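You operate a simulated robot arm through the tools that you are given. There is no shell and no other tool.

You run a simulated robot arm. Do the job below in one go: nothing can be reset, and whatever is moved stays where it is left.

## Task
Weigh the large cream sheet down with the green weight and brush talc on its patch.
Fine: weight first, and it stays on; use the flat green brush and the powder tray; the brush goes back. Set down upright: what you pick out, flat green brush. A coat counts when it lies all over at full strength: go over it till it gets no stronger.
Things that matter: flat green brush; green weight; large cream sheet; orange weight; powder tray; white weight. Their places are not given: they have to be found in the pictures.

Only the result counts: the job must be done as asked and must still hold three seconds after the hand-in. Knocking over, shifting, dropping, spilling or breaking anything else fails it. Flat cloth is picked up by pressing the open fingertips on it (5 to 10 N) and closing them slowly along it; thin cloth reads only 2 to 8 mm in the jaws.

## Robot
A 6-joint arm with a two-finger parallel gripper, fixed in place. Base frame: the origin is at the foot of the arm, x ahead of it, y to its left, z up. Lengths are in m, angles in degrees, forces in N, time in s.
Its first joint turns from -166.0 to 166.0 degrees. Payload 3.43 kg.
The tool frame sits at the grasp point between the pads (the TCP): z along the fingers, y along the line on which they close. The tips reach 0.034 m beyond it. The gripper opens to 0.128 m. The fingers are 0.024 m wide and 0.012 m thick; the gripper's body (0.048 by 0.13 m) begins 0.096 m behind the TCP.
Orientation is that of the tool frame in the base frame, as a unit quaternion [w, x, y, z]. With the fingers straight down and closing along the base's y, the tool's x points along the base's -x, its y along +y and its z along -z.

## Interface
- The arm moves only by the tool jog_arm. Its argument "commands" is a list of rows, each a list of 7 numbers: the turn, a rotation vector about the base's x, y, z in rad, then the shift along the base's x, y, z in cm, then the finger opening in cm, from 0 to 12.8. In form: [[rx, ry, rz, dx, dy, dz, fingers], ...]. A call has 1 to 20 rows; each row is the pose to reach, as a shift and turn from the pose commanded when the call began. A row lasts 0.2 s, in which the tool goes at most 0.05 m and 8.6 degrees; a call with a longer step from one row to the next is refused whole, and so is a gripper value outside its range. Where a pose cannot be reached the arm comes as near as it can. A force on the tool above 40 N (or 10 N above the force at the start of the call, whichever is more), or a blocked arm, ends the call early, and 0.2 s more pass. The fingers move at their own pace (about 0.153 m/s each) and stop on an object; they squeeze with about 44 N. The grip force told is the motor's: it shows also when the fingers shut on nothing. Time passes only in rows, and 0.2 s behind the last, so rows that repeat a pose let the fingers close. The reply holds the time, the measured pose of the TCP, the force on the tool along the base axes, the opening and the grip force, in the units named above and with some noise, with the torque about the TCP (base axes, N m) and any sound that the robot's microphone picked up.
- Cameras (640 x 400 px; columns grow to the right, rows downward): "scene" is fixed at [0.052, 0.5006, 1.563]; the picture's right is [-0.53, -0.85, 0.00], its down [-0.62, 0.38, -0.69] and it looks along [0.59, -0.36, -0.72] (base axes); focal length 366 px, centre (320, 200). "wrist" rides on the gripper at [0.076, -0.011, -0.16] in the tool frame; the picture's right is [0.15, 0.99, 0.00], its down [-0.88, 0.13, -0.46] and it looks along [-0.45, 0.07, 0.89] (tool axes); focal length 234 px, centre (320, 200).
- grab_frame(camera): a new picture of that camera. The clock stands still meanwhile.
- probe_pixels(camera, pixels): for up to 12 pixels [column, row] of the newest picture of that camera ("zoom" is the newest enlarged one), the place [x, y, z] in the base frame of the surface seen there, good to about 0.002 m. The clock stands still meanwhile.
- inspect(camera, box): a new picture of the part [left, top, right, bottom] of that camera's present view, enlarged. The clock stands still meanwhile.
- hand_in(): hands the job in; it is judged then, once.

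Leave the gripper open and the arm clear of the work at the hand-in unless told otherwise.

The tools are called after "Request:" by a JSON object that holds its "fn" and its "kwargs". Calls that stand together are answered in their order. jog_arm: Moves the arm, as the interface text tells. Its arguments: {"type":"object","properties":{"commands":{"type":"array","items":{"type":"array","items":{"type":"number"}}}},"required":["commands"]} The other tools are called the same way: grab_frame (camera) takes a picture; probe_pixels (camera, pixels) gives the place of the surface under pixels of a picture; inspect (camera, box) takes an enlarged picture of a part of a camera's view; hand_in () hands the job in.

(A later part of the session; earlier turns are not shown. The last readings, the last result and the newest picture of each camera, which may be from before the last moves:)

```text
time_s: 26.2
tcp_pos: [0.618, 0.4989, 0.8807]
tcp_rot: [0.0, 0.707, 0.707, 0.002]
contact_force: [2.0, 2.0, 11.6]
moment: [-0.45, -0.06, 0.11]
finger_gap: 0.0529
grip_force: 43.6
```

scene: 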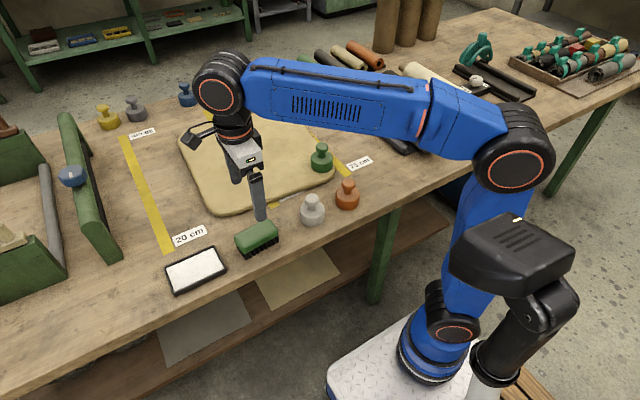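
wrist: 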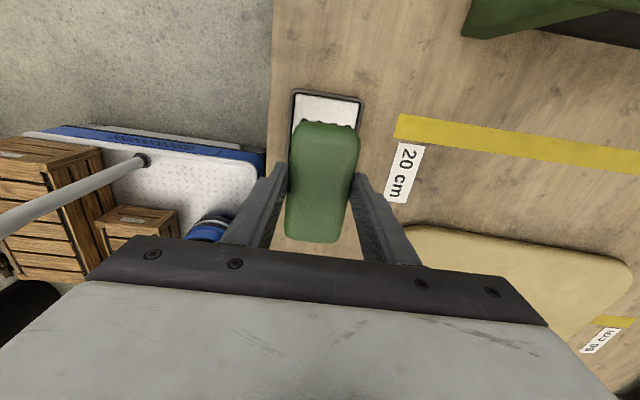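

11.6 N on the powder, which is enough. I'll lift off and look at the bristles.

Request:
{"fn": "jog_arm", "kwargs": {"commands": [[0, 0, 0, 0, 0, 0.2, 4], [0, 0, 0, 0, 0, 1.5, 4], [0, 0, 0, 0, 0, 4, 4], [0, 0, 0, 0, 0, 7, 4], [0, 0, 0, 0, 0, 7, 4]]}}

Request:
{"fn": "inspect", "kwargs": {"camera": "scene", "box": [130, 170, 290, 310]}}

```text
time_s: 27.4
tcp_pos: [0.6182, 0.4974, 0.9497]
tcp_rot: [0.0, 0.707, 0.707, 0.0]
contact_force: [1.2, 0.8, -1.2]
moment: [-0.04, 0.01, 0.02]
finger_gap: 0.0533
grip_force: 43.7
```

```text
2.86 times, centred on (210, 240) of scene
```

zoom: 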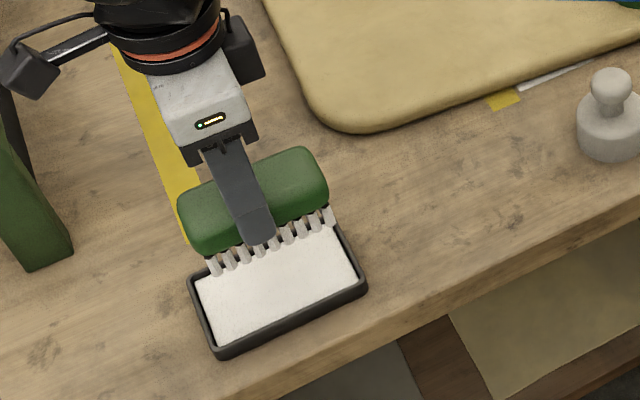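

The bristles are white, so the brush is loaded. I'll carry it over the middle of the sheet to about (0.87, 0.22) at the same height, then look at the sheet again for the patch.

Request:
{"fn": "jog_arm", "kwargs": {"commands": [[0, 0, 0, 2.8, -3.1, 0, 4], [0, 0, 0, 5.6, -6.2, 0, 4], [0, 0, 0, 8.4, -9.3, 0, 4], [0, 0, 0, 11.2, -12.4, 0, 4], [0, 0, 0, 14, -15.5, 0, 4], [0, 0, 0, 16.8, -18.6, 0, 4], [0, 0, 0, 19.6, -21.7, 0, 4], [0, 0, 0, 22.4, -24.8, 0, 4], [0, 0, 0, 24.5, -27, 0, 4], [0, 0, 0, 25.2, -27.7, 0, 4], [0, 0, 0, 25.2, -27.7, 0, 4]]}}

Request:
{"fn": "grab_frame", "kwargs": {"camera": "wrist"}}

Request:
{"fn": "grab_frame", "kwargs": {"camera": "scene"}}

```text
time_s: 29.8
tcp_pos: [0.8726, 0.2223, 0.949]
tcp_rot: [0.0, 0.707, 0.707, -0.001]
contact_force: [0.6, -0.6, -1.6]
moment: [0.03, 0.02, 0.0]
finger_gap: 0.0533
grip_force: 44.6
```

```text
taken
```

wrist: 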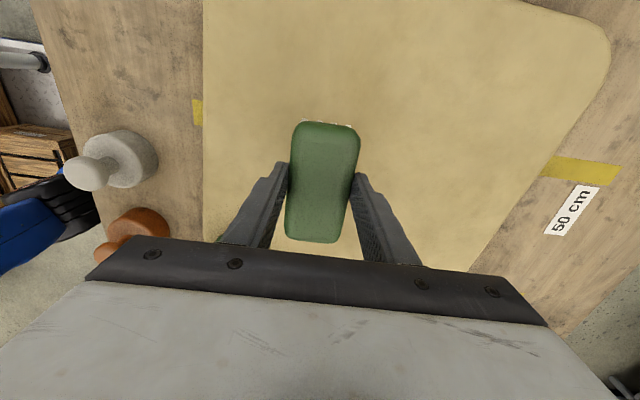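

```text
taken
```

scene: 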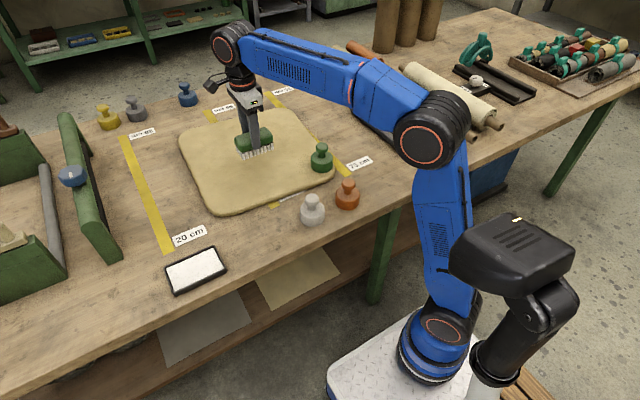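

The brush hovers over the sheet at (0.873, 0.222). I'll go down to just above the surface and then touch in 1 mm steps.

Request:
{"fn": "jog_arm", "kwargs": {"commands": [[0, 0, 0, 0, 0, -2, 4], [0, 0, 0, 0, 0, -4, 4], [0, 0, 0, 0, 0, -5.3, 4], [0, 0, 0, 0, 0, -5.7, 4], [0, 0, 0, 0, 0, -5.8, 4], [0, 0, 0, 0, 0, -5.9, 4], [0, 0, 0, 0, 0, -5.9, 4]]}}

```text
time_s: 31.4
tcp_pos: [0.8705, 0.2225, 0.8909]
tcp_rot: [0.0, 0.706, 0.708, 0.0]
contact_force: [-0.2, -0.5, -1.5]
moment: [-0.01, -0.01, 0.01]
finger_gap: 0.0531
grip_force: 44.5
```

Request:
{"fn": "jog_arm", "kwargs": {"commands": [[0, 0, 0, 0, 0, -0.1, 4], [0, 0, 0, 0, 0, -0.2, 4], [0, 0, 0, 0, 0, -0.25, 4], [0, 0, 0, 0, 0, -0.25, 4]]}}

```text
time_s: 32.4
tcp_pos: [0.87, 0.2212, 0.89]
tcp_rot: [0.0, 0.707, 0.708, 0.0]
contact_force: [-0.8, 0.2, 0.9]
moment: [0.07, 0.11, 0.08]
finger_gap: 0.0533
grip_force: 43.6
```

Light contact with the sheet at TCP z≈0.890. I'll make a short stroke of 6 cm toward −x and look at what it leaves.

Request:
{"fn": "jog_arm", "kwargs": {"commands": [[0, 0, 0, -1, 0, -0.05, 4], [0, 0, 0, -2, 0, -0.1, 4], [0, 0, 0, -3, 0, -0.1, 4], [0, 0, 0, -4, 0, -0.1, 4], [0, 0, 0, -5, 0, -0.1, 4], [0, 0, 0, -6, 0, -0.1, 4]]}}

Request:
{"fn": "grab_frame", "kwargs": {"camera": "wrist"}}

Request:
{"fn": "inspect", "kwargs": {"camera": "scene", "box": [170, 90, 345, 220]}}

```text
time_s: 33.5
tcp_pos: [0.8297, 0.2226, 0.8888]
tcp_rot: [0.001, 0.707, 0.707, 0.002]
contact_force: [1.6, -2.1, 5.3]
moment: [0.0, 0.06, 0.06]
finger_gap: 0.0532
grip_force: 44.0
stopped in row 5: the force on the tool passed its limit at 42 N (the readings are from after the stop); the commanded pose is now the measured one
```

```text
taken
```

wrist: 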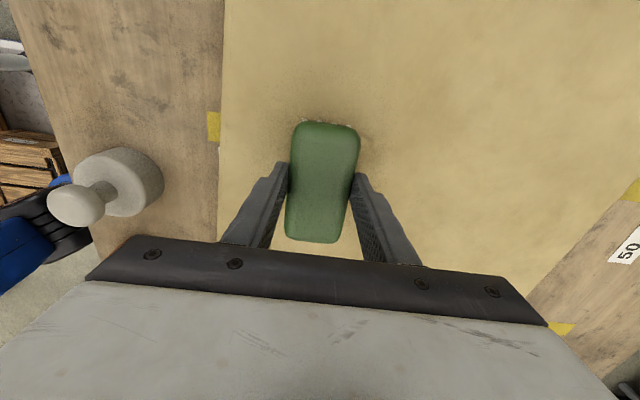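

```text
3.08 times, centred on (258, 155) of scene
```

zoom: 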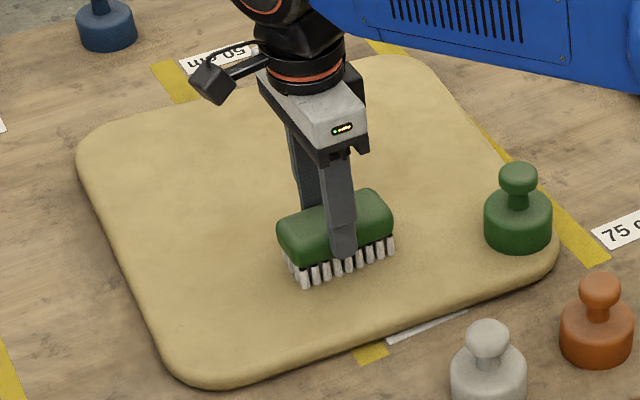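

The drag rose above the limit (42 N), so the stroke stopped at x≈0.83. No white trace shows yet. I'll lift 6 cm and look at the surface under the brush.

Request:
{"fn": "jog_arm", "kwargs": {"commands": [[0, 0, 0, 0, 0, 1, 4], [0, 0, 0, 0, 0, 4, 4], [0, 0, 0, -3, 4, 8, 4], [0, 0, 0, -6, 8, 10, 4], [0, 0, 0, -9, 12, 10, 4], [0, 0, 0, -12, 16, 10, 4], [0, 0, 0, -13, 18, 10, 4], [0, 0, 0, -13, 18, 10, 4]]}}

Request:
{"fn": "inspect", "kwargs": {"camera": "scene", "box": [170, 95, 345, 220]}}

Request:
{"fn": "grab_frame", "kwargs": {"camera": "wrist"}}

```text
refused: row 3 steps farther than a row can; nothing moved
```

```text
3.20 times, centred on (258, 158) of scene
```

zoom: 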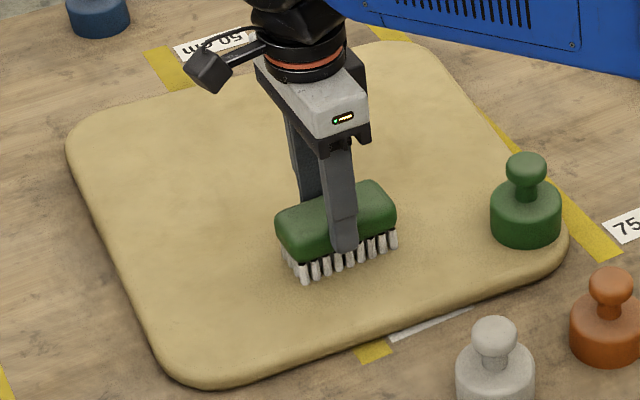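

```text
taken
```

wrist: 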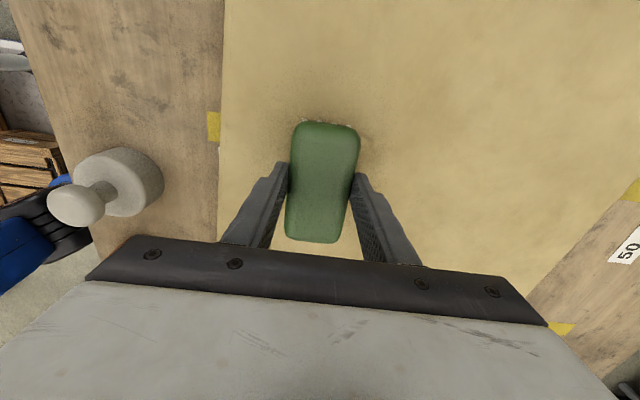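

The move was refused because a step was too long. I'll redo it with shorter steps: up 6 cm, then back and to the left, to clear the view.

Request:
{"fn": "jog_arm", "kwargs": {"commands": [[0, 0, 0, 0, 0, 1, 4], [0, 0, 0, 0, 0, 4, 4], [0, 0, 0, -1, 2, 7, 4], [0, 0, 0, -3, 5, 9, 4], [0, 0, 0, -5, 9, 10, 4], [0, 0, 0, -7, 13, 10, 4], [0, 0, 0, -9, 17, 10, 4], [0, 0, 0, -11, 21, 10, 4], [0, 0, 0, -13, 25, 10, 4], [0, 0, 0, -13, 25, 10, 4]]}}

Request:
{"fn": "inspect", "kwargs": {"camera": "scene", "box": [170, 95, 345, 220]}}

Request:
{"fn": "grab_frame", "kwargs": {"camera": "wrist"}}

Request:
{"fn": "grab_frame", "kwargs": {"camera": "scene"}}

```text
time_s: 35.7
tcp_pos: [0.6993, 0.4731, 0.9879]
tcp_rot: [0.001, 0.708, 0.707, 0.001]
contact_force: [-0.6, 0.2, -0.7]
moment: [0.04, 0.03, -0.01]
finger_gap: 0.0532
grip_force: 44.3
```

```text
3.20 times, centred on (258, 158) of scene
```

zoom: 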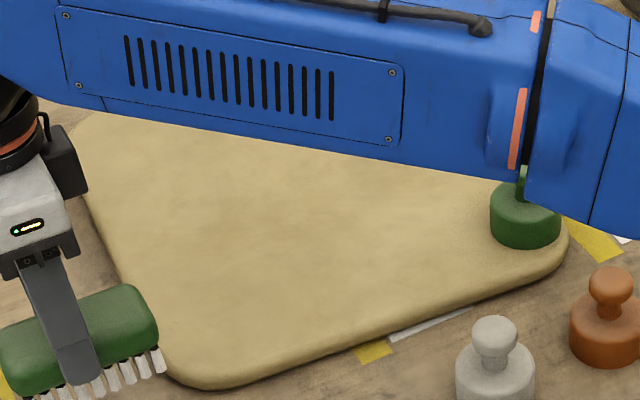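

```text
taken
```

wrist: 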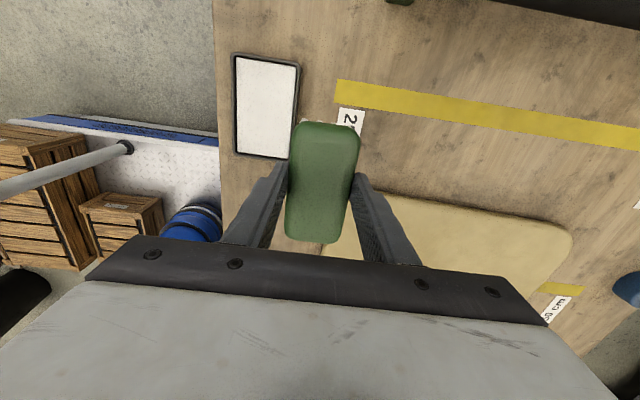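

```text
taken
```

scene: 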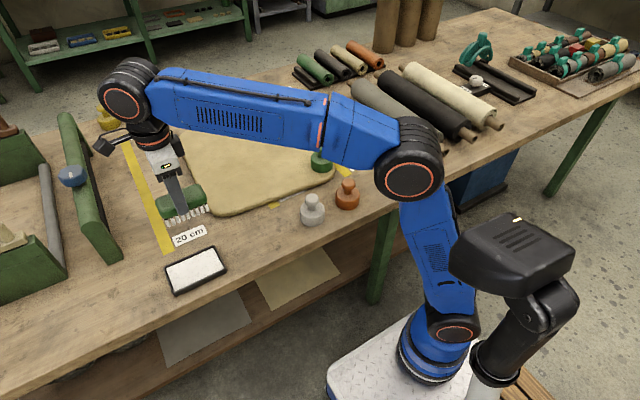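

No obvious white trace. I'll enlarge the brushed spot (scene about (258,170)) strongly.

Request:
{"fn": "inspect", "kwargs": {"camera": "scene", "box": [235, 150, 299, 190]}}

Request:
{"fn": "inspect", "kwargs": {"camera": "scene", "box": [190, 130, 340, 220]}}

Request:
{"fn": "inspect", "kwargs": {"camera": "scene", "box": [150, 150, 240, 220]}}

```text
10.00 times, centred on (267, 170) of scene
```

zoom: 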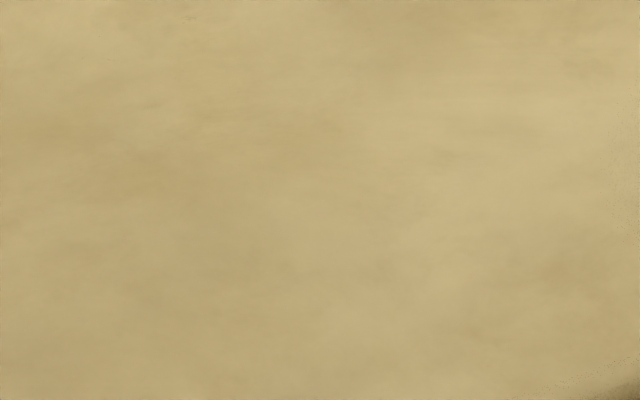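

```text
4.27 times, centred on (265, 175) of scene
```

zoom: 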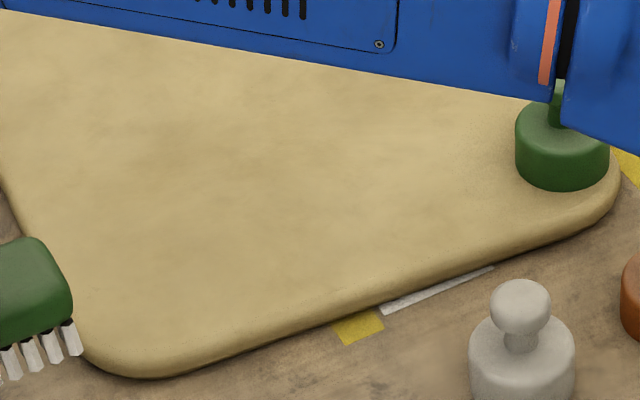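

```text
5.71 times, centred on (195, 185) of scene
```

zoom: 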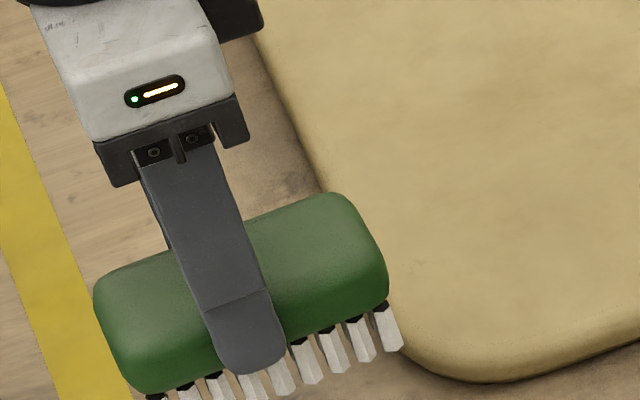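

Still no trace, so that spot is not the patch, or it takes no powder. Earlier I noticed tiny marks near the sheet's left edge (scene about (212,196)). I'll enlarge that and nearby regions.

Request:
{"fn": "inspect", "kwargs": {"camera": "scene", "box": [203, 182, 235, 202]}}

Request:
{"fn": "inspect", "kwargs": {"camera": "scene", "box": [230, 170, 310, 220]}}

Request:
{"fn": "inspect", "kwargs": {"camera": "wrist", "box": [360, 180, 580, 300]}}

```text
16.00 times, centred on (219, 192) of scene
```

zoom: 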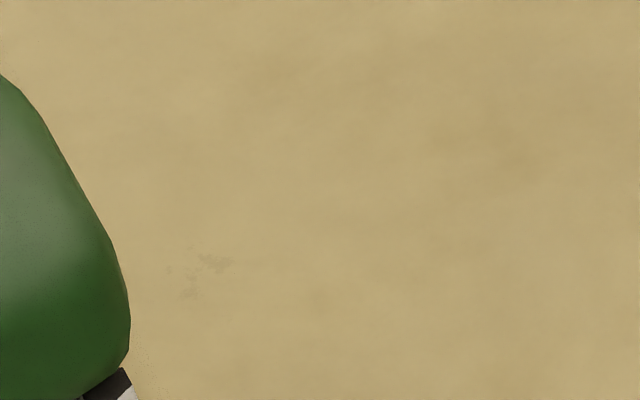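

```text
8.00 times, centred on (270, 195) of scene
```

zoom: 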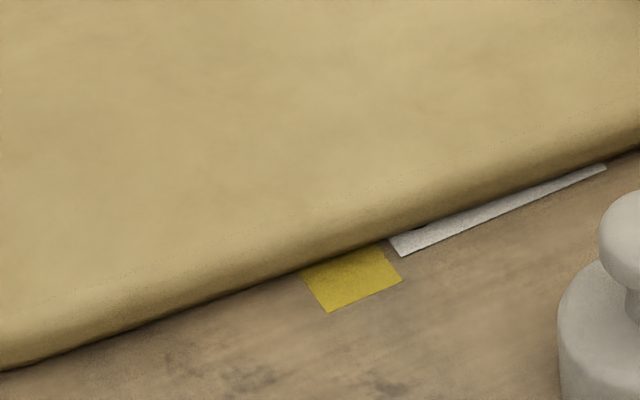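

```text
2.91 times, centred on (470, 240) of wrist
```

zoom: 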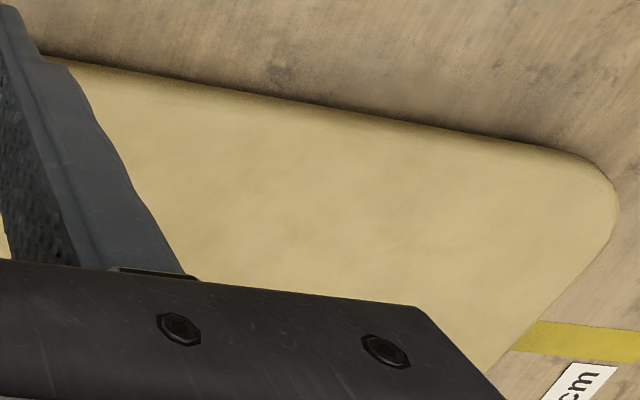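

The marks are only a stain in the texture. The patch must be found by brushing, so I'll try lighter, force-guided touches elsewhere. Next is the left strip: hover at (0.86, 0.335) with the bristles about 1 cm above the sheet.

Request:
{"fn": "jog_arm", "kwargs": {"commands": [[0, 0, 0, 3, -2.5, 0, 4], [0, 0, 0, 6, -5, 0, 4], [0, 0, 0, 9, -7.5, 0, 4], [0, 0, 0, 12, -10, -1, 4], [0, 0, 0, 15, -12.5, -3, 4], [0, 0, 0, 16.1, -13.8, -6, 4], [0, 0, 0, 16.1, -13.8, -8, 4], [0, 0, 0, 16.1, -13.8, -9, 4], [0, 0, 0, 16.1, -13.8, -9.5, 4], [0, 0, 0, 16.1, -13.8, -9.5, 4]]}}

```text
time_s: 37.9
tcp_pos: [0.8597, 0.3354, 0.8929]
tcp_rot: [0.0, 0.707, 0.707, 0.003]
contact_force: [0.6, 0.3, -1.5]
moment: [-0.03, -0.01, -0.02]
finger_gap: 0.0535
grip_force: 43.6
```

At z 0.893, about 3 mm above contact. I'll step down gently.

Request:
{"fn": "jog_arm", "kwargs": {"commands": [[0, 0, 0, 0, 0, -0.2, 4], [0, 0, 0, 0, 0, -0.25, 4], [0, 0, 0, 0, 0, -0.3, 4], [0, 0, 0, 0, 0, -0.3, 4]]}}

```text
time_s: 38.9
tcp_pos: [0.8591, 0.3357, 0.891]
tcp_rot: [0.0, 0.707, 0.707, 0.002]
contact_force: [-0.1, 0.3, -2.1]
moment: [-0.01, -0.02, -0.02]
finger_gap: 0.0531
grip_force: 44.4
```

Not touching yet (−2 N is the brush's own weight). I'll go down a little more.

Request:
{"fn": "jog_arm", "kwargs": {"commands": [[0, 0, 0, 0, 0, -0.1, 4], [0, 0, 0, 0, 0, -0.15, 4], [0, 0, 0, 0, 0, -0.15, 4]]}}

```text
time_s: 39.7
tcp_pos: [0.8591, 0.3334, 0.8896]
tcp_rot: [0.001, 0.707, 0.707, 0.003]
contact_force: [4.4, 5.4, 9.7]
moment: [0.06, -0.01, -0.07]
finger_gap: 0.0533
grip_force: 43.7
```

Contact (about 11 N). I'll ease up 0.5 mm and stroke 4 cm toward −x, slowly.

Request:
{"fn": "jog_arm", "kwargs": {"commands": [[0, 0, 0, 0, 0, 0.05, 4], [0, 0, 0, -0.7, 0, 0.05, 4], [0, 0, 0, -1.4, 0, 0.05, 4], [0, 0, 0, -2.1, 0, 0.05, 4], [0, 0, 0, -2.8, 0, 0.05, 4], [0, 0, 0, -3.5, 0, 0.05, 4]]}}

Request:
{"fn": "grab_frame", "kwargs": {"camera": "wrist"}}

Request:
{"fn": "inspect", "kwargs": {"camera": "scene", "box": [170, 95, 345, 220]}}

```text
time_s: 41.1
tcp_pos: [0.8258, 0.3336, 0.8912]
tcp_rot: [0.0, 0.707, 0.707, 0.001]
contact_force: [0.2, 1.3, -1.7]
moment: [0.01, 0.01, -0.02]
finger_gap: 0.053
grip_force: 44.4
```

```text
taken
```

wrist: 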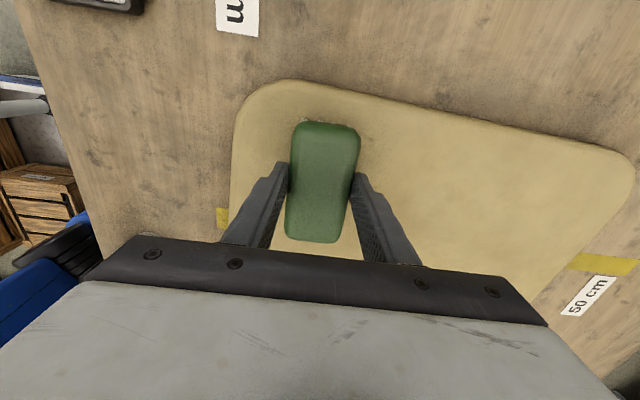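

```text
3.20 times, centred on (258, 158) of scene
```

zoom: 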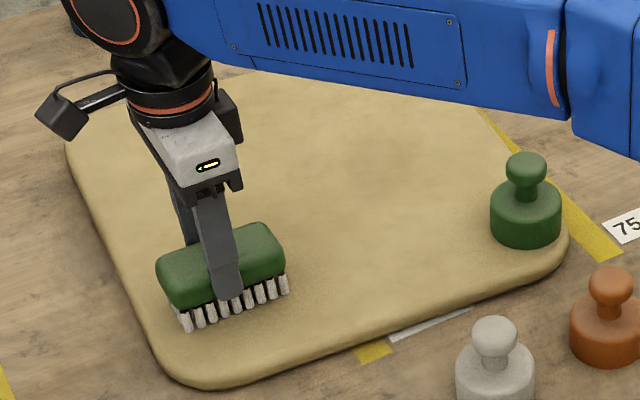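

No mark here either. In this zoom a darker blotch stands out on the sheet at zoom (390,165), i.e. scene (280,147). I'll enlarge it and probe it.

Request:
{"fn": "inspect", "kwargs": {"camera": "scene", "box": [240, 115, 330, 180]}}

Request:
{"fn": "probe_pixels", "kwargs": {"camera": "scene", "pixels": [[280, 147], [268, 140], [295, 147], [278, 160], [275, 135]]}}

```text
6.15 times, centred on (285, 148) of scene
```

zoom: 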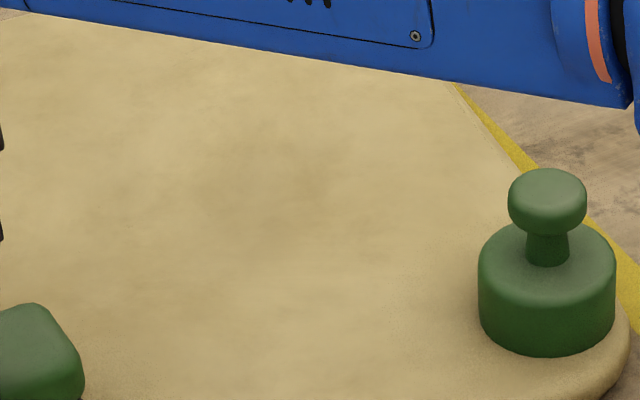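

```text
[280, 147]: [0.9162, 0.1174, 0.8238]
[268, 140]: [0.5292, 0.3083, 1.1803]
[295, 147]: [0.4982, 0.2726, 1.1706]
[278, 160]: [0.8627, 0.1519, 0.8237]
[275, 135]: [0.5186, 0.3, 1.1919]
```

The blotch is soft, around (0.916, 0.117). I'll test it: lift 2 cm, move over to (0.92, 0.125), and touch down there.

Request:
{"fn": "jog_arm", "kwargs": {"commands": [[0, 0, 0, 0, 0, 2, 4], [0, 0, 0, 1.5, -3.5, 2, 4], [0, 0, 0, 3, -7, 2, 4], [0, 0, 0, 4.5, -10.5, 2, 4], [0, 0, 0, 6, -14, 2, 4], [0, 0, 0, 7.5, -17.5, 2, 4], [0, 0, 0, 9.4, -20.8, 2, 4], [0, 0, 0, 9.4, -20.8, 1, 4], [0, 0, 0, 9.4, -20.8, 0.3, 4], [0, 0, 0, 9.4, -20.8, 0.1, 4], [0, 0, 0, 9.4, -20.8, 0.1, 4]]}}

```text
time_s: 43.5
tcp_pos: [0.919, 0.1249, 0.8909]
tcp_rot: [0.0, 0.707, 0.707, 0.002]
contact_force: [-0.2, 0.3, -1.3]
moment: [-0.02, 0.01, -0.02]
finger_gap: 0.0534
grip_force: 44.0
```

Request:
{"fn": "jog_arm", "kwargs": {"commands": [[0, 0, 0, 0, 0, -0.1, 4], [0, 0, 0, 0, 0, -0.15, 4], [0, 0, 0, 0, 0, -0.15, 4]]}}

```text
time_s: 44.3
tcp_pos: [0.9196, 0.1274, 0.8902]
tcp_rot: [0.0, 0.707, 0.707, 0.002]
contact_force: [-0.8, 1.2, -1.5]
moment: [0.04, 0.02, 0.01]
finger_gap: 0.0533
grip_force: 44.2
```

Request:
{"fn": "jog_arm", "kwargs": {"commands": [[0, 0, 0, 0, 0, -0.05, 4], [0, 0, 0, 0, 0, -0.1, 4], [0, 0, 0, 0, 0, -0.15, 4], [0, 0, 0, 0, 0, -0.15, 4]]}}

```text
time_s: 45.3
tcp_pos: [0.918, 0.1272, 0.8881]
tcp_rot: [0.002, 0.707, 0.707, 0.003]
contact_force: [1.4, -4.2, 20.1]
moment: [-0.36, 0.41, 0.07]
finger_gap: 0.0532
grip_force: 44.2
```

20 N now, so contact is stiff (about 20 N per mm). I'll ease up 0.6 mm and stroke 4 cm toward −x.

Request:
{"fn": "jog_arm", "kwargs": {"commands": [[0, 0, 0, 0, 0, 0.06, 4], [0, 0, 0, -0.7, 0, 0.06, 4], [0, 0, 0, -1.4, 0, 0.06, 4], [0, 0, 0, -2.1, 0, 0.06, 4], [0, 0, 0, -2.8, 0, 0.06, 4], [0, 0, 0, -3.5, 0, 0.06, 4]]}}

Request:
{"fn": "grab_frame", "kwargs": {"camera": "wrist"}}

Request:
{"fn": "inspect", "kwargs": {"camera": "scene", "box": [170, 95, 345, 220]}}

```text
time_s: 46.7
tcp_pos: [0.8868, 0.1259, 0.8905]
tcp_rot: [0.002, 0.708, 0.706, 0.003]
contact_force: [-0.2, 0.3, 5.3]
moment: [0.07, 0.06, 0.07]
finger_gap: 0.0531
grip_force: 44.0
stopped in row 6: the force on the tool passed its limit at 41 N (the readings are from after the stop); the commanded pose is now the measured one
```

```text
taken
```

wrist: 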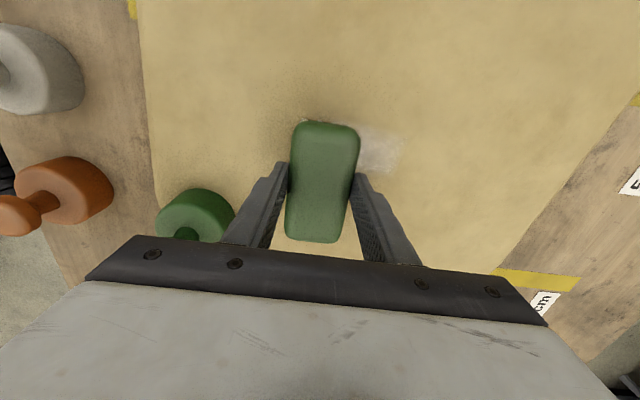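

```text
3.20 times, centred on (258, 158) of scene
```

zoom: 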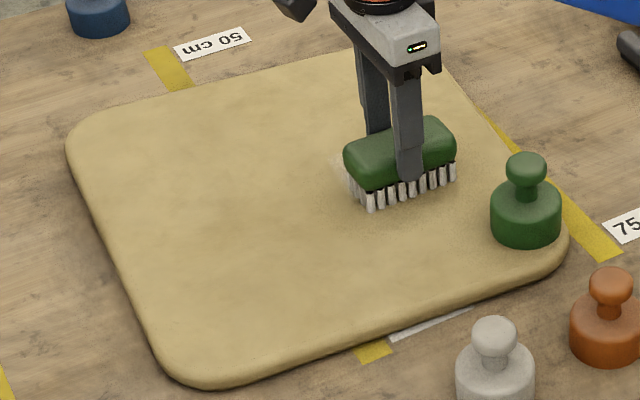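

A white smear shows at wrist (380,150), so the patch is here. I'll lift straight up and then move back to the right so both cameras can see it clearly.

Request:
{"fn": "jog_arm", "kwargs": {"commands": [[0, 0, 0, 0, 0, 1, 4], [0, 0, 0, 0, 0, 4, 4], [0, 0, 0, 0, 0, 8, 4], [0, 0, 0, 0, 0, 12, 4], [0, 0, 0, -3, -3, 13, 4], [0, 0, 0, -6.5, -6, 13, 4], [0, 0, 0, -10, -9, 13, 4], [0, 0, 0, -13.5, -12, 13, 4], [0, 0, 0, -17, -15, 13, 4], [0, 0, 0, -17, -15, 13, 4]]}}

Request:
{"fn": "inspect", "kwargs": {"camera": "scene", "box": [225, 110, 345, 190]}}

Request:
{"fn": "grab_frame", "kwargs": {"camera": "wrist"}}

Request:
{"fn": "grab_frame", "kwargs": {"camera": "scene"}}

```text
time_s: 48.9
tcp_pos: [0.7181, -0.0256, 1.0228]
tcp_rot: [0.002, 0.708, 0.706, 0.003]
contact_force: [-0.6, -0.8, -0.5]
moment: [0.03, -0.03, 0.02]
finger_gap: 0.0534
grip_force: 43.7
```

```text
5.00 times, centred on (285, 150) of scene
```

zoom: 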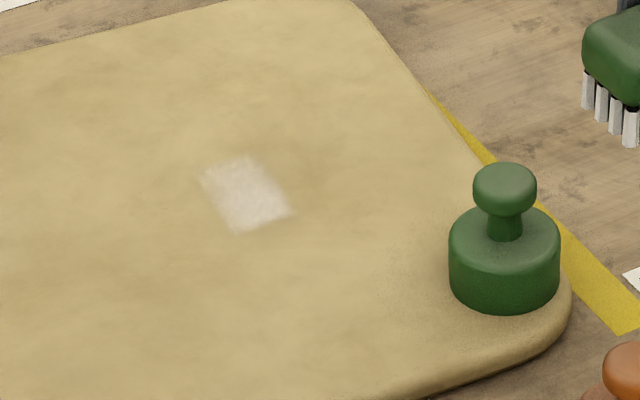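

```text
taken
```

wrist: 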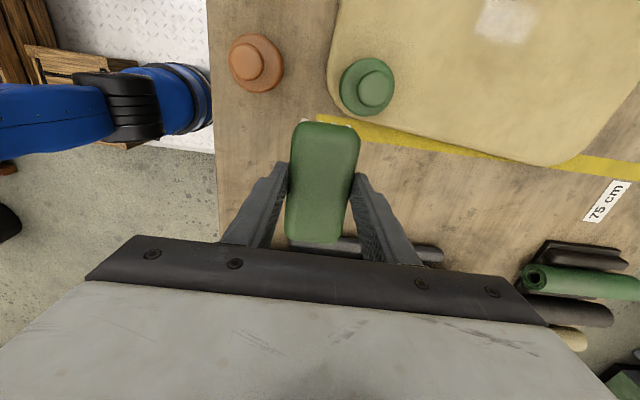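

```text
taken
```

scene: 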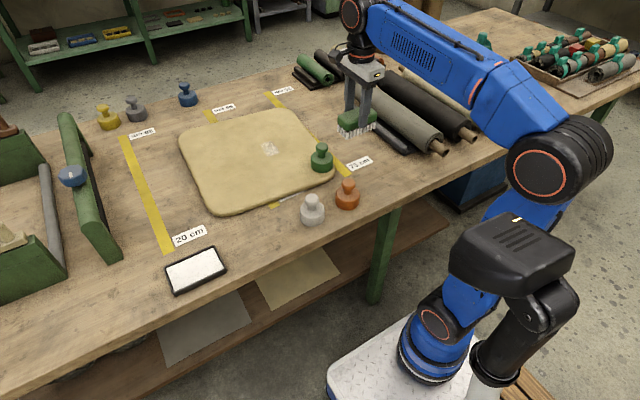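

A white smear lies at zoom (245,195). I'll probe its corners (200,172), (250,155), (295,210), (240,235).

Request:
{"fn": "inspect", "kwargs": {"camera": "scene", "box": [250, 130, 300, 165]}}

Request:
{"fn": "inspect", "kwargs": {"camera": "wrist", "box": [420, 0, 600, 80]}}

Request:
{"fn": "probe_pixels", "kwargs": {"camera": "scene", "pixels": [[261, 144], [271, 141], [280, 152], [269, 157], [270, 149]]}}

```text
11.43 times, centred on (275, 148) of scene
```

zoom: 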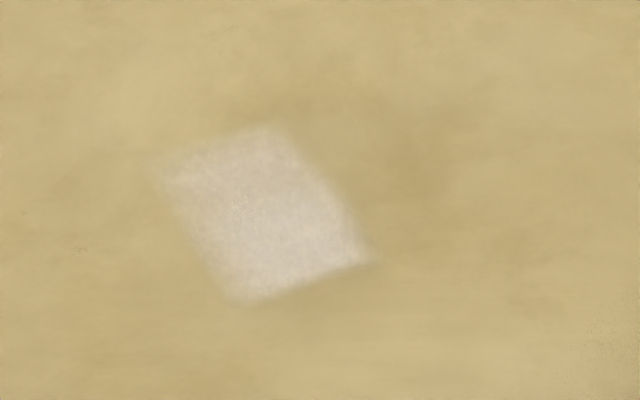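

```text
3.56 times, centred on (510, 40) of wrist
```

zoom: 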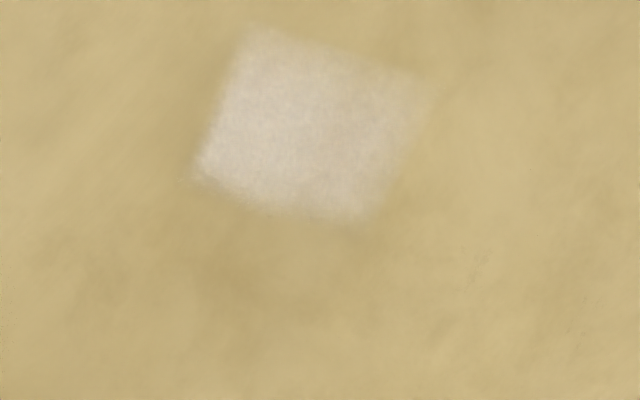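

```text
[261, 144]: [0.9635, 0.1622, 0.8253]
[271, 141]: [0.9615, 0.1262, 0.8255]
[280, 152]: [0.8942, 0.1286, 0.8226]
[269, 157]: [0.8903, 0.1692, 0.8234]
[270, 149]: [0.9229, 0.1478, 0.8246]
```

The smear spans about x 0.89–0.962, y 0.126–0.169, so the patch's near edge is probably near x≈0.89 and its right edge near y≈0.126, reaching further left and perhaps farther. I'll check how much powder is left on the bristles.

Request:
{"fn": "inspect", "kwargs": {"camera": "scene", "box": [325, 90, 395, 145]}}

```text
7.27 times, centred on (360, 118) of scene
```

zoom: 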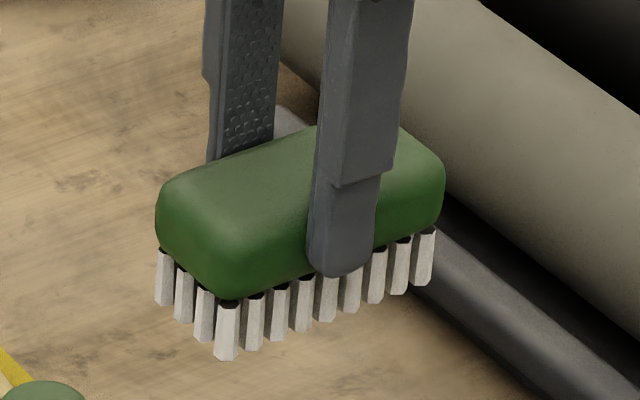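

The bristles still carry plenty. I'll go back over the patch at (0.93, 0.20) and down to just above contact.

Request:
{"fn": "jog_arm", "kwargs": {"commands": [[0, 0, 0, 3, 3.2, 0, 4], [0, 0, 0, 6, 6.4, 0, 4], [0, 0, 0, 9, 9.6, 0, 4], [0, 0, 0, 12, 12.8, 0, 4], [0, 0, 0, 15, 16, 0, 4], [0, 0, 0, 18, 19.2, 0, 4], [0, 0, 0, 21.2, 22.6, 0, 4], [0, 0, 0, 21.2, 22.6, -4, 4], [0, 0, 0, 21.2, 22.6, -8, 4], [0, 0, 0, 21.2, 22.6, -11, 4], [0, 0, 0, 21.2, 22.6, -12.5, 4], [0, 0, 0, 21.2, 22.6, -13.1, 4], [0, 0, 0, 21.2, 22.6, -13.1, 4]]}}

```text
time_s: 51.7
tcp_pos: [0.9278, 0.2025, 0.8892]
tcp_rot: [0.003, 0.708, 0.706, 0.004]
contact_force: [3.9, 0.6, 12.9]
moment: [-0.15, 0.12, 0.03]
finger_gap: 0.0531
grip_force: 44.5
```

Touching with about 14 N. I'll ease up 0.5 mm and make short slow strokes ±1.5 cm along x.

Request:
{"fn": "jog_arm", "kwargs": {"commands": [[0, 0, 0, 0, 0, 0.05, 4], [0, 0, 0, 0.5, 0, 0.05, 4], [0, 0, 0, 1, 0, 0.05, 4], [0, 0, 0, 1.5, 0, 0.05, 4], [0, 0, 0, 1, 0, 0.05, 4], [0, 0, 0, 0.5, 0, 0.05, 4], [0, 0, 0, 0, 0, 0.05, 4], [0, 0, 0, -0.5, 0, 0.05, 4], [0, 0, 0, -1, 0, 0.05, 4], [0, 0, 0, -1.5, 0, 0.05, 4], [0, 0, 0, -2, 0, 0.05, 4]]}}

```text
time_s: 54.1
tcp_pos: [0.9092, 0.2023, 0.8887]
tcp_rot: [0.004, 0.707, 0.707, 0.005]
contact_force: [19.4, -1.6, 27.5]
moment: [-0.39, -0.59, 0.12]
finger_gap: 0.0532
grip_force: 43.9
```

Force rose to 27 N going back toward −x. I'll lift clear by 2 cm, tilt back the small accumulated tilt, and view the result.

Request:
{"fn": "jog_arm", "kwargs": {"commands": [[0, 0, 0, 0, 0, 0.3, 4], [0, 0, 0, 0, 0, 2, 4], [0, 0, 0, 0, 0, 6, 4], [0, 0, 0, -3, -3, 9, 4], [0, 0, 0, -6, -6, 11, 4], [0, 0, 0, -9, -9, 13, 4], [0, 0, 0, -12, -12, 13, 4], [0, 0, 0, -15, -15, 13, 4], [0, 0, 0, -18, -18, 13, 4], [0, 0, 0, -19, -21, 13, 4], [0, 0, 0, -19, -21, 13, 4]]}}

Request:
{"fn": "inspect", "kwargs": {"camera": "scene", "box": [225, 110, 321, 170]}}

Request:
{"fn": "grab_frame", "kwargs": {"camera": "scene"}}

```text
refused: row 4 steps farther than a row can; nothing moved
```

```text
6.67 times, centred on (273, 140) of scene
```

zoom: 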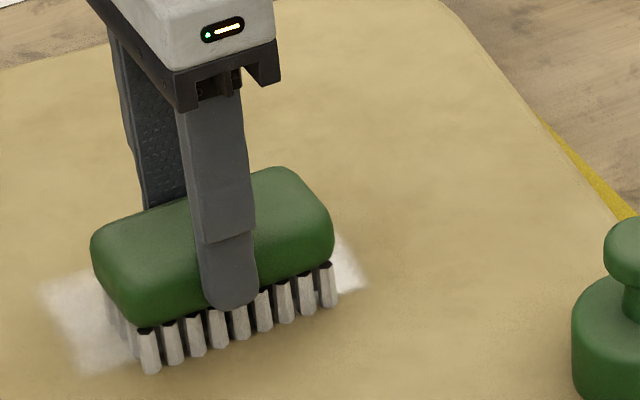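

```text
taken
```

scene: 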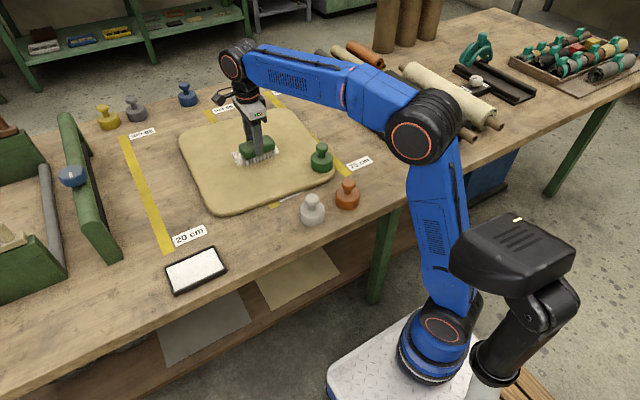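

White now shows on both sides of the brush. The lift was refused because one step was slightly too long, so I'll redo it with smaller steps.

Request:
{"fn": "jog_arm", "kwargs": {"commands": [[0, 0, 0, 0, 0, 0.3, 4], [0, 0, 0, 0, 0, 2, 4], [0, 0, 0, 0, 0, 6, 4], [0, 0, 0, -2, -2, 9, 4], [0, 0, 0, -5, -5, 11, 4], [0, 0, 0, -8, -8, 13, 4], [0, 0, 0, -11, -11, 13, 4], [0, 0, 0, -14, -14, 13, 4], [0, 0, 0, -17, -17, 13, 4], [0, 0, 0, -19, -20, 13, 4], [0, 0, 0, -19, -22, 13, 4], [0, 0, 0, -19, -22, 13, 4]]}}

Request:
{"fn": "inspect", "kwargs": {"camera": "scene", "box": [225, 110, 321, 170]}}

Request:
{"fn": "grab_frame", "kwargs": {"camera": "scene"}}

```text
time_s: 56.7
tcp_pos: [0.7178, -0.0166, 1.0186]
tcp_rot: [0.002, 0.707, 0.707, 0.003]
contact_force: [0.1, -0.2, -0.9]
moment: [0.0, 0.0, 0.01]
finger_gap: 0.053
grip_force: 44.0
```

```text
6.67 times, centred on (273, 140) of scene
```

zoom: 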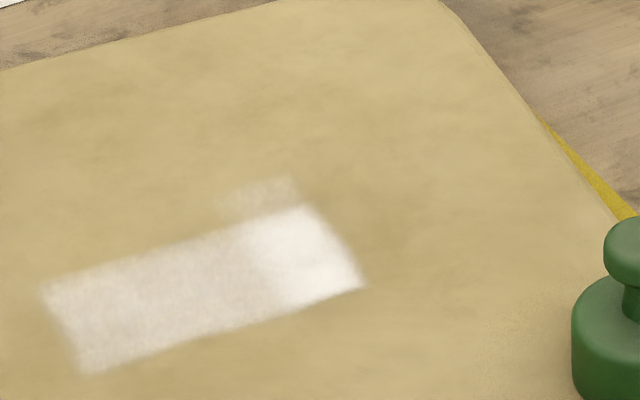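

```text
taken
```

scene: 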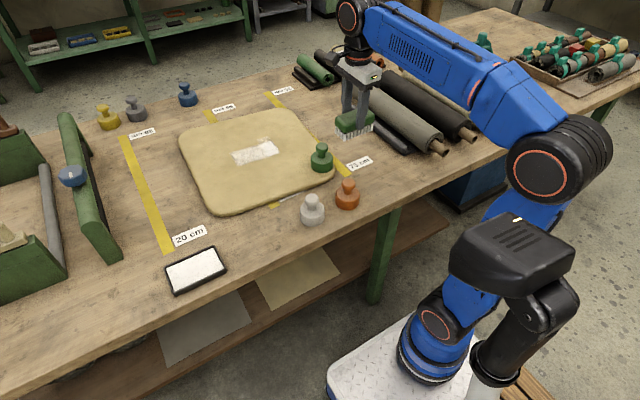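

Now a white band is visible. I'll probe its corners in the zoom: (40,288), (85,375), (365,285), (303,208), the fainter upper part (290,180), (215,205).

Request:
{"fn": "inspect", "kwargs": {"camera": "scene", "box": [225, 110, 321, 170]}}

Request:
{"fn": "probe_pixels", "kwargs": {"camera": "zoom", "pixels": [[40, 288], [85, 375], [365, 285], [303, 208], [290, 180], [215, 205], [225, 330], [160, 255], [250, 270]]}}

```text
6.67 times, centred on (273, 140) of scene
```

zoom: 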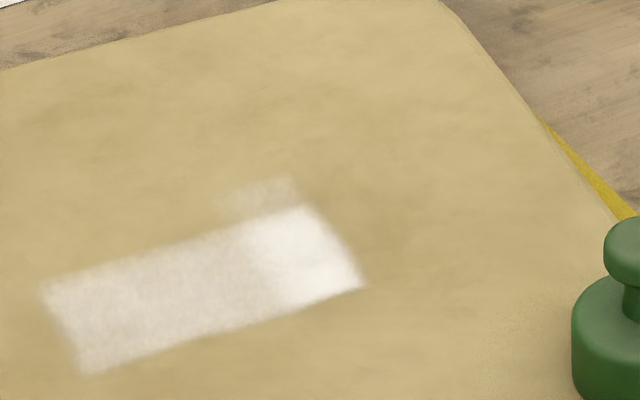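

```text
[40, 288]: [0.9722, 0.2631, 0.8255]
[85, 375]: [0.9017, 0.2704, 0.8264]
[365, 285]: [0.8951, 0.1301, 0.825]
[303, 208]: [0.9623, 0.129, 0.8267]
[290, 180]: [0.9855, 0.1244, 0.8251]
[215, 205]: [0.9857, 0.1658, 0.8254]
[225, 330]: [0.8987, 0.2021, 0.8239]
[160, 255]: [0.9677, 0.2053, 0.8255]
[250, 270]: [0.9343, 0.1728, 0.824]
```

The band's near edge is x≈0.897, its right edge y≈0.128; white so far reaches y≈0.27 and x≈0.985. Pulling toward −x digs in, so I'll brush in +x only. Next: touch down near (0.91, 0.21).

Request:
{"fn": "jog_arm", "kwargs": {"commands": [[0, 0.007, 0, 3, 3.2, 0, 4], [0, 0.007, 0, 6, 6.4, 0, 4], [0, 0.007, 0, 9, 9.6, 0, 4], [0, 0.007, 0, 12, 12.8, 0, 4], [0, 0.007, 0, 15, 16, 0, 4], [0, 0.007, 0, 18, 19.2, 0, 4], [0, 0.007, 0, 19.2, 22.7, 0, 4], [0, 0.007, 0, 19.2, 22.7, -4, 4], [0, 0.007, 0, 19.2, 22.7, -8, 4], [0, 0.007, 0, 19.2, 22.7, -11, 4], [0, 0.007, 0, 19.2, 22.7, -12, 4], [0, 0.007, 0, 19.2, 22.7, -12.6, 4], [0, 0.007, 0, 19.2, 22.7, -12.6, 4]]}}

```text
time_s: 59.5
tcp_pos: [0.9103, 0.2094, 0.8919]
tcp_rot: [-0.001, 0.708, 0.707, 0.0]
contact_force: [1.3, 0.1, -1.5]
moment: [0.04, -0.04, 0.0]
finger_gap: 0.0533
grip_force: 44.2
```

Orientation is clean again, no contact yet. I'll step down 1.5 mm.

Request:
{"fn": "jog_arm", "kwargs": {"commands": [[0, 0, 0, 0, 0, -0.1, 4], [0, 0, 0, 0, 0, -0.15, 4], [0, 0, 0, 0, 0, -0.15, 4]]}}

```text
time_s: 60.3
tcp_pos: [0.911, 0.2098, 0.8896]
tcp_rot: [-0.001, 0.708, 0.706, 0.001]
contact_force: [0.6, 0.0, -1.6]
moment: [0.01, -0.01, 0.01]
finger_gap: 0.0534
grip_force: 43.7
```

Request:
{"fn": "jog_arm", "kwargs": {"commands": [[0, 0, 0, 0, 0, -0.05, 4], [0, 0, 0, 0, 0, -0.1, 4], [0, 0, 0, 0, 0, -0.1, 4]]}}

```text
time_s: 61.1
tcp_pos: [0.9111, 0.2091, 0.8904]
tcp_rot: [-0.001, 0.708, 0.706, 0.001]
contact_force: [-0.5, 0.6, -1.0]
moment: [-0.01, 0.03, -0.01]
finger_gap: 0.0534
grip_force: 43.9
```

Request:
{"fn": "jog_arm", "kwargs": {"commands": [[0, 0, 0, 0, 0, -0.05, 4], [0, 0, 0, 0, 0, -0.05, 4]]}}

```text
time_s: 61.7
tcp_pos: [0.9129, 0.2102, 0.8894]
tcp_rot: [0.001, 0.707, 0.707, 0.0]
contact_force: [-0.4, -1.4, -1.0]
moment: [-0.01, -0.02, 0.0]
finger_gap: 0.0532
grip_force: 43.9
```

Request:
{"fn": "jog_arm", "kwargs": {"commands": [[0, 0, 0, 0, 0, -0.05, 4], [0, 0, 0, 0, 0, -0.1, 4], [0, 0, 0, 0, 0, -0.1, 4]]}}

```text
time_s: 62.5
tcp_pos: [0.9106, 0.2096, 0.8895]
tcp_rot: [0.0, 0.708, 0.707, 0.001]
contact_force: [3.8, 1.1, 3.6]
moment: [0.18, -0.09, -0.02]
finger_gap: 0.0533
grip_force: 43.4
```

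About 5 N of contact. Now a slow stroke of 5 cm toward +x.

Request:
{"fn": "jog_arm", "kwargs": {"commands": [[0, 0, 0, 0.6, 0, 0, 4], [0, 0, 0, 1.2, 0, 0, 4], [0, 0, 0, 1.8, 0, 0, 4], [0, 0, 0, 2.4, 0, 0, 4], [0, 0, 0, 3.0, 0, 0, 4], [0, 0, 0, 3.6, 0, 0, 4], [0, 0, 0, 4.2, 0, 0, 4], [0, 0, 0, 4.8, 0, 0, 4], [0, 0, 0, 5.4, 0, 0, 4]]}}

```text
time_s: 64.5
tcp_pos: [0.9646, 0.21, 0.8883]
tcp_rot: [-0.001, 0.707, 0.707, 0.0]
contact_force: [-3.4, -0.3, 3.1]
moment: [0.01, 0.12, 0.03]
finger_gap: 0.0532
grip_force: 43.9
```

Smooth: about 4 N all along, now at x=0.965. I'll continue toward +x to see how far the arm reaches.

Request:
{"fn": "jog_arm", "kwargs": {"commands": [[0, 0, 0, 0.6, 0, 0, 4], [0, 0, 0, 1.2, 0, 0, 4], [0, 0, 0, 1.8, 0, 0, 4], [0, 0, 0, 2.4, 0, 0, 4], [0, 0, 0, 3.0, 0, 0, 4]]}}

Request:
{"fn": "grab_frame", "kwargs": {"camera": "wrist"}}

```text
time_s: 65.7
tcp_pos: [0.9932, 0.2088, 0.888]
tcp_rot: [-0.001, 0.707, 0.707, 0.0]
contact_force: [-8.5, 1.2, 7.6]
moment: [-0.06, 0.36, -0.08]
finger_gap: 0.0532
grip_force: 44.0
```

```text
taken
```

wrist: 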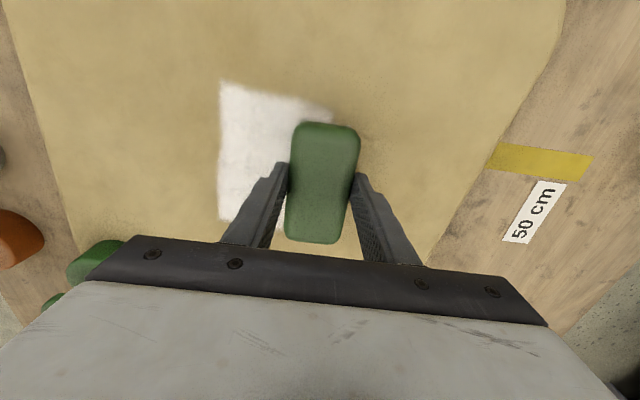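

The arm reaches x=0.993. White shows well on the near side of the brush. I'll lift and move back to view.

Request:
{"fn": "jog_arm", "kwargs": {"commands": [[0, 0, 0, 0, 0, 0.5, 4], [0, 0, 0, 0, 0, 3, 4], [0, 0, 0, -1, -1, 7, 4], [0, 0, 0, -3, -3, 10, 4], [0, 0, 0, -6, -6, 12, 4], [0, 0, 0, -9, -9, 13, 4], [0, 0, 0, -12, -12, 13, 4], [0, 0, 0, -15, -15, 13, 4], [0, 0, 0, -18, -18, 13, 4], [0, 0, 0, -21, -21, 13, 4], [0, 0, 0, -24, -22, 13, 4], [0, 0, 0, -26, -23, 13, 4], [0, 0, 0, -26, -23, 13, 4]]}}

Request:
{"fn": "inspect", "kwargs": {"camera": "scene", "box": [225, 110, 321, 170]}}

Request:
{"fn": "inspect", "kwargs": {"camera": "scene", "box": [170, 95, 345, 220]}}

```text
time_s: 68.5
tcp_pos: [0.7361, -0.0202, 1.0191]
tcp_rot: [0.0, 0.707, 0.707, 0.001]
contact_force: [-0.3, 0.2, -1.2]
moment: [0.01, 0.01, -0.02]
finger_gap: 0.053
grip_force: 43.4
```

```text
6.67 times, centred on (273, 140) of scene
```

zoom: 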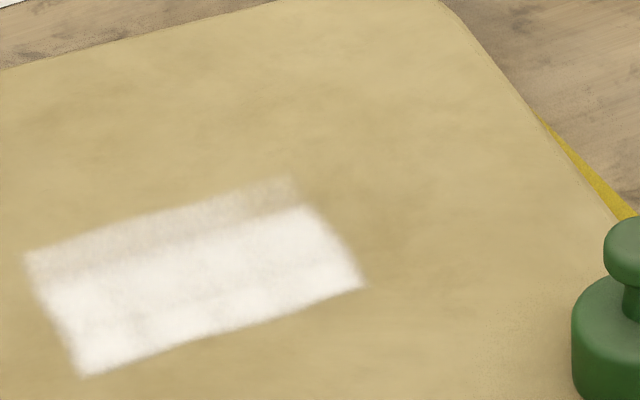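

```text
3.20 times, centred on (258, 158) of scene
```

zoom: 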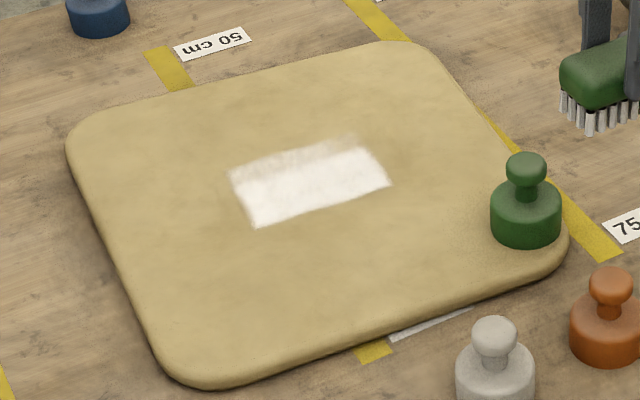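

The patch now shows as a clear rectangle, with a fainter far strip. I'll probe its corners and look at the bristles.

Request:
{"fn": "inspect", "kwargs": {"camera": "scene", "box": [225, 120, 289, 160]}}

Request:
{"fn": "probe_pixels", "kwargs": {"camera": "scene", "pixels": [[229, 148], [237, 166], [280, 152], [269, 137], [250, 151], [245, 142]]}}

Request:
{"fn": "inspect", "kwargs": {"camera": "scene", "box": [315, 80, 385, 135]}}

```text
10.00 times, centred on (257, 140) of scene
```

zoom: 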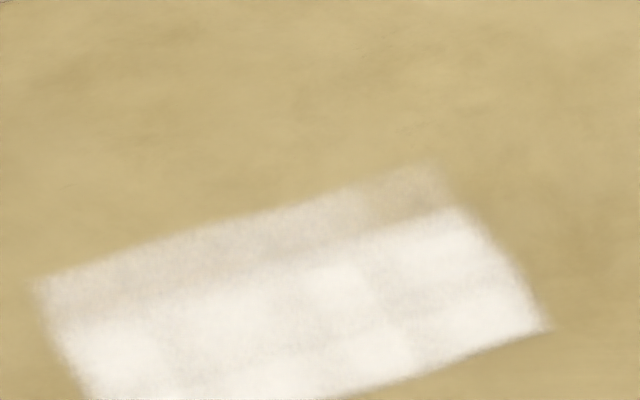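

```text
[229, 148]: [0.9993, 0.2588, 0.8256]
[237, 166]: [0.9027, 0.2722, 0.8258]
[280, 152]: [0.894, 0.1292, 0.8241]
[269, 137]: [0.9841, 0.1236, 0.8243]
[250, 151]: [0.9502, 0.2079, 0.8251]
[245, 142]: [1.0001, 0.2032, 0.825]
```

```text
7.27 times, centred on (350, 108) of scene
```

zoom: 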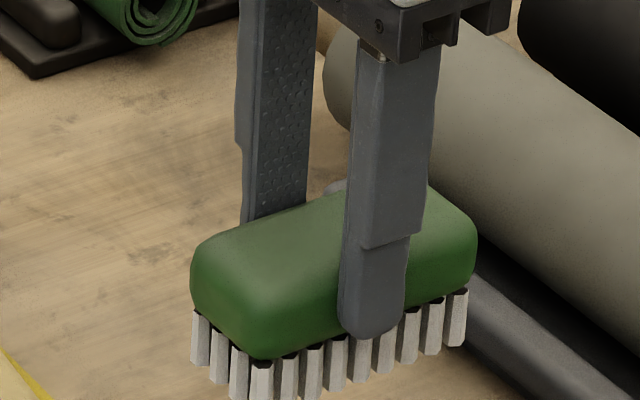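

The rectangle spans about x 0.897–0.99 and y 0.128–0.27 (left edge still to be confirmed). Next is a stroke farther left, at y≈0.245, again toward +x. First I'll hover just above contact.

Request:
{"fn": "jog_arm", "kwargs": {"commands": [[0, 0, 0, 3, 3.8, 0, 4], [0, 0, 0, 6, 7.6, 0, 4], [0, 0, 0, 9, 11.4, 0, 4], [0, 0, 0, 12, 15.2, 0, 4], [0, 0, 0, 15, 19, 0, 4], [0, 0, 0, 16.5, 22.8, 0, 4], [0, 0, 0, 16.9, 26.5, 0, 4], [0, 0, 0, 16.9, 26.5, -4, 4], [0, 0, 0, 16.9, 26.5, -8, 4], [0, 0, 0, 16.9, 26.5, -11, 4], [0, 0, 0, 16.9, 26.5, -12.4, 4], [0, 0, 0, 16.9, 26.5, -12.8, 4], [0, 0, 0, 16.9, 26.5, -12.9, 4], [0, 0, 0, 16.9, 26.5, -12.9, 4]]}}

```text
time_s: 71.5
tcp_pos: [0.9045, 0.2437, 0.8893]
tcp_rot: [0.0, 0.708, 0.706, 0.001]
contact_force: [0.3, -0.2, -1.1]
moment: [0.01, 0.01, -0.03]
finger_gap: 0.053
grip_force: 43.9
```

Request:
{"fn": "jog_arm", "kwargs": {"commands": [[0, 0, 0, 0, 0, -0.05, 4], [0, 0, 0, 0, 0, -0.1, 4], [0, 0, 0, 0, 0, -0.1, 4]]}}

```text
time_s: 72.3
tcp_pos: [0.9044, 0.2427, 0.8879]
tcp_rot: [-0.001, 0.707, 0.707, 0.001]
contact_force: [0.8, -0.4, -1.8]
moment: [0.01, 0.01, 0.0]
finger_gap: 0.0529
grip_force: 44.2
```

Request:
{"fn": "jog_arm", "kwargs": {"commands": [[0, 0, 0, 0, 0, -0.05, 4], [0, 0, 0, 0, 0, -0.1, 4], [0, 0, 0, 0, 0, -0.1, 4]]}}

```text
time_s: 73.1
tcp_pos: [0.904, 0.2429, 0.889]
tcp_rot: [0.0, 0.707, 0.707, 0.001]
contact_force: [3.6, 3.0, 11.0]
moment: [-0.11, 0.0, 0.05]
finger_gap: 0.0533
grip_force: 43.9
```

About 12 N. I'll ease up 0.3 mm and stroke 9 cm toward +x.

Request:
{"fn": "jog_arm", "kwargs": {"commands": [[0, 0, 0, 0, 0, 0.03, 4], [0, 0, 0, 0.6, 0, 0.03, 4], [0, 0, 0, 1.2, 0, 0.03, 4], [0, 0, 0, 1.8, 0, 0.03, 4], [0, 0, 0, 2.4, 0, 0.03, 4], [0, 0, 0, 3.0, 0, 0.03, 4], [0, 0, 0, 3.6, 0, 0.03, 4], [0, 0, 0, 4.2, 0, 0.03, 4], [0, 0, 0, 4.8, 0, 0.03, 4], [0, 0, 0, 5.4, 0, 0.03, 4], [0, 0, 0, 6.0, 0, 0.03, 4], [0, 0, 0, 6.6, 0, 0.03, 4], [0, 0, 0, 7.2, 0, 0.03, 4], [0, 0, 0, 7.8, 0, 0.03, 4], [0, 0, 0, 8.4, 0, 0.03, 4], [0, 0, 0, 9.0, 0, 0.03, 4]]}}

```text
time_s: 76.5
tcp_pos: [0.9932, 0.2427, 0.8887]
tcp_rot: [-0.002, 0.708, 0.706, 0.0]
contact_force: [-2.2, -0.5, 0.8]
moment: [0.1, 0.06, 0.11]
finger_gap: 0.0529
grip_force: 44.1
```

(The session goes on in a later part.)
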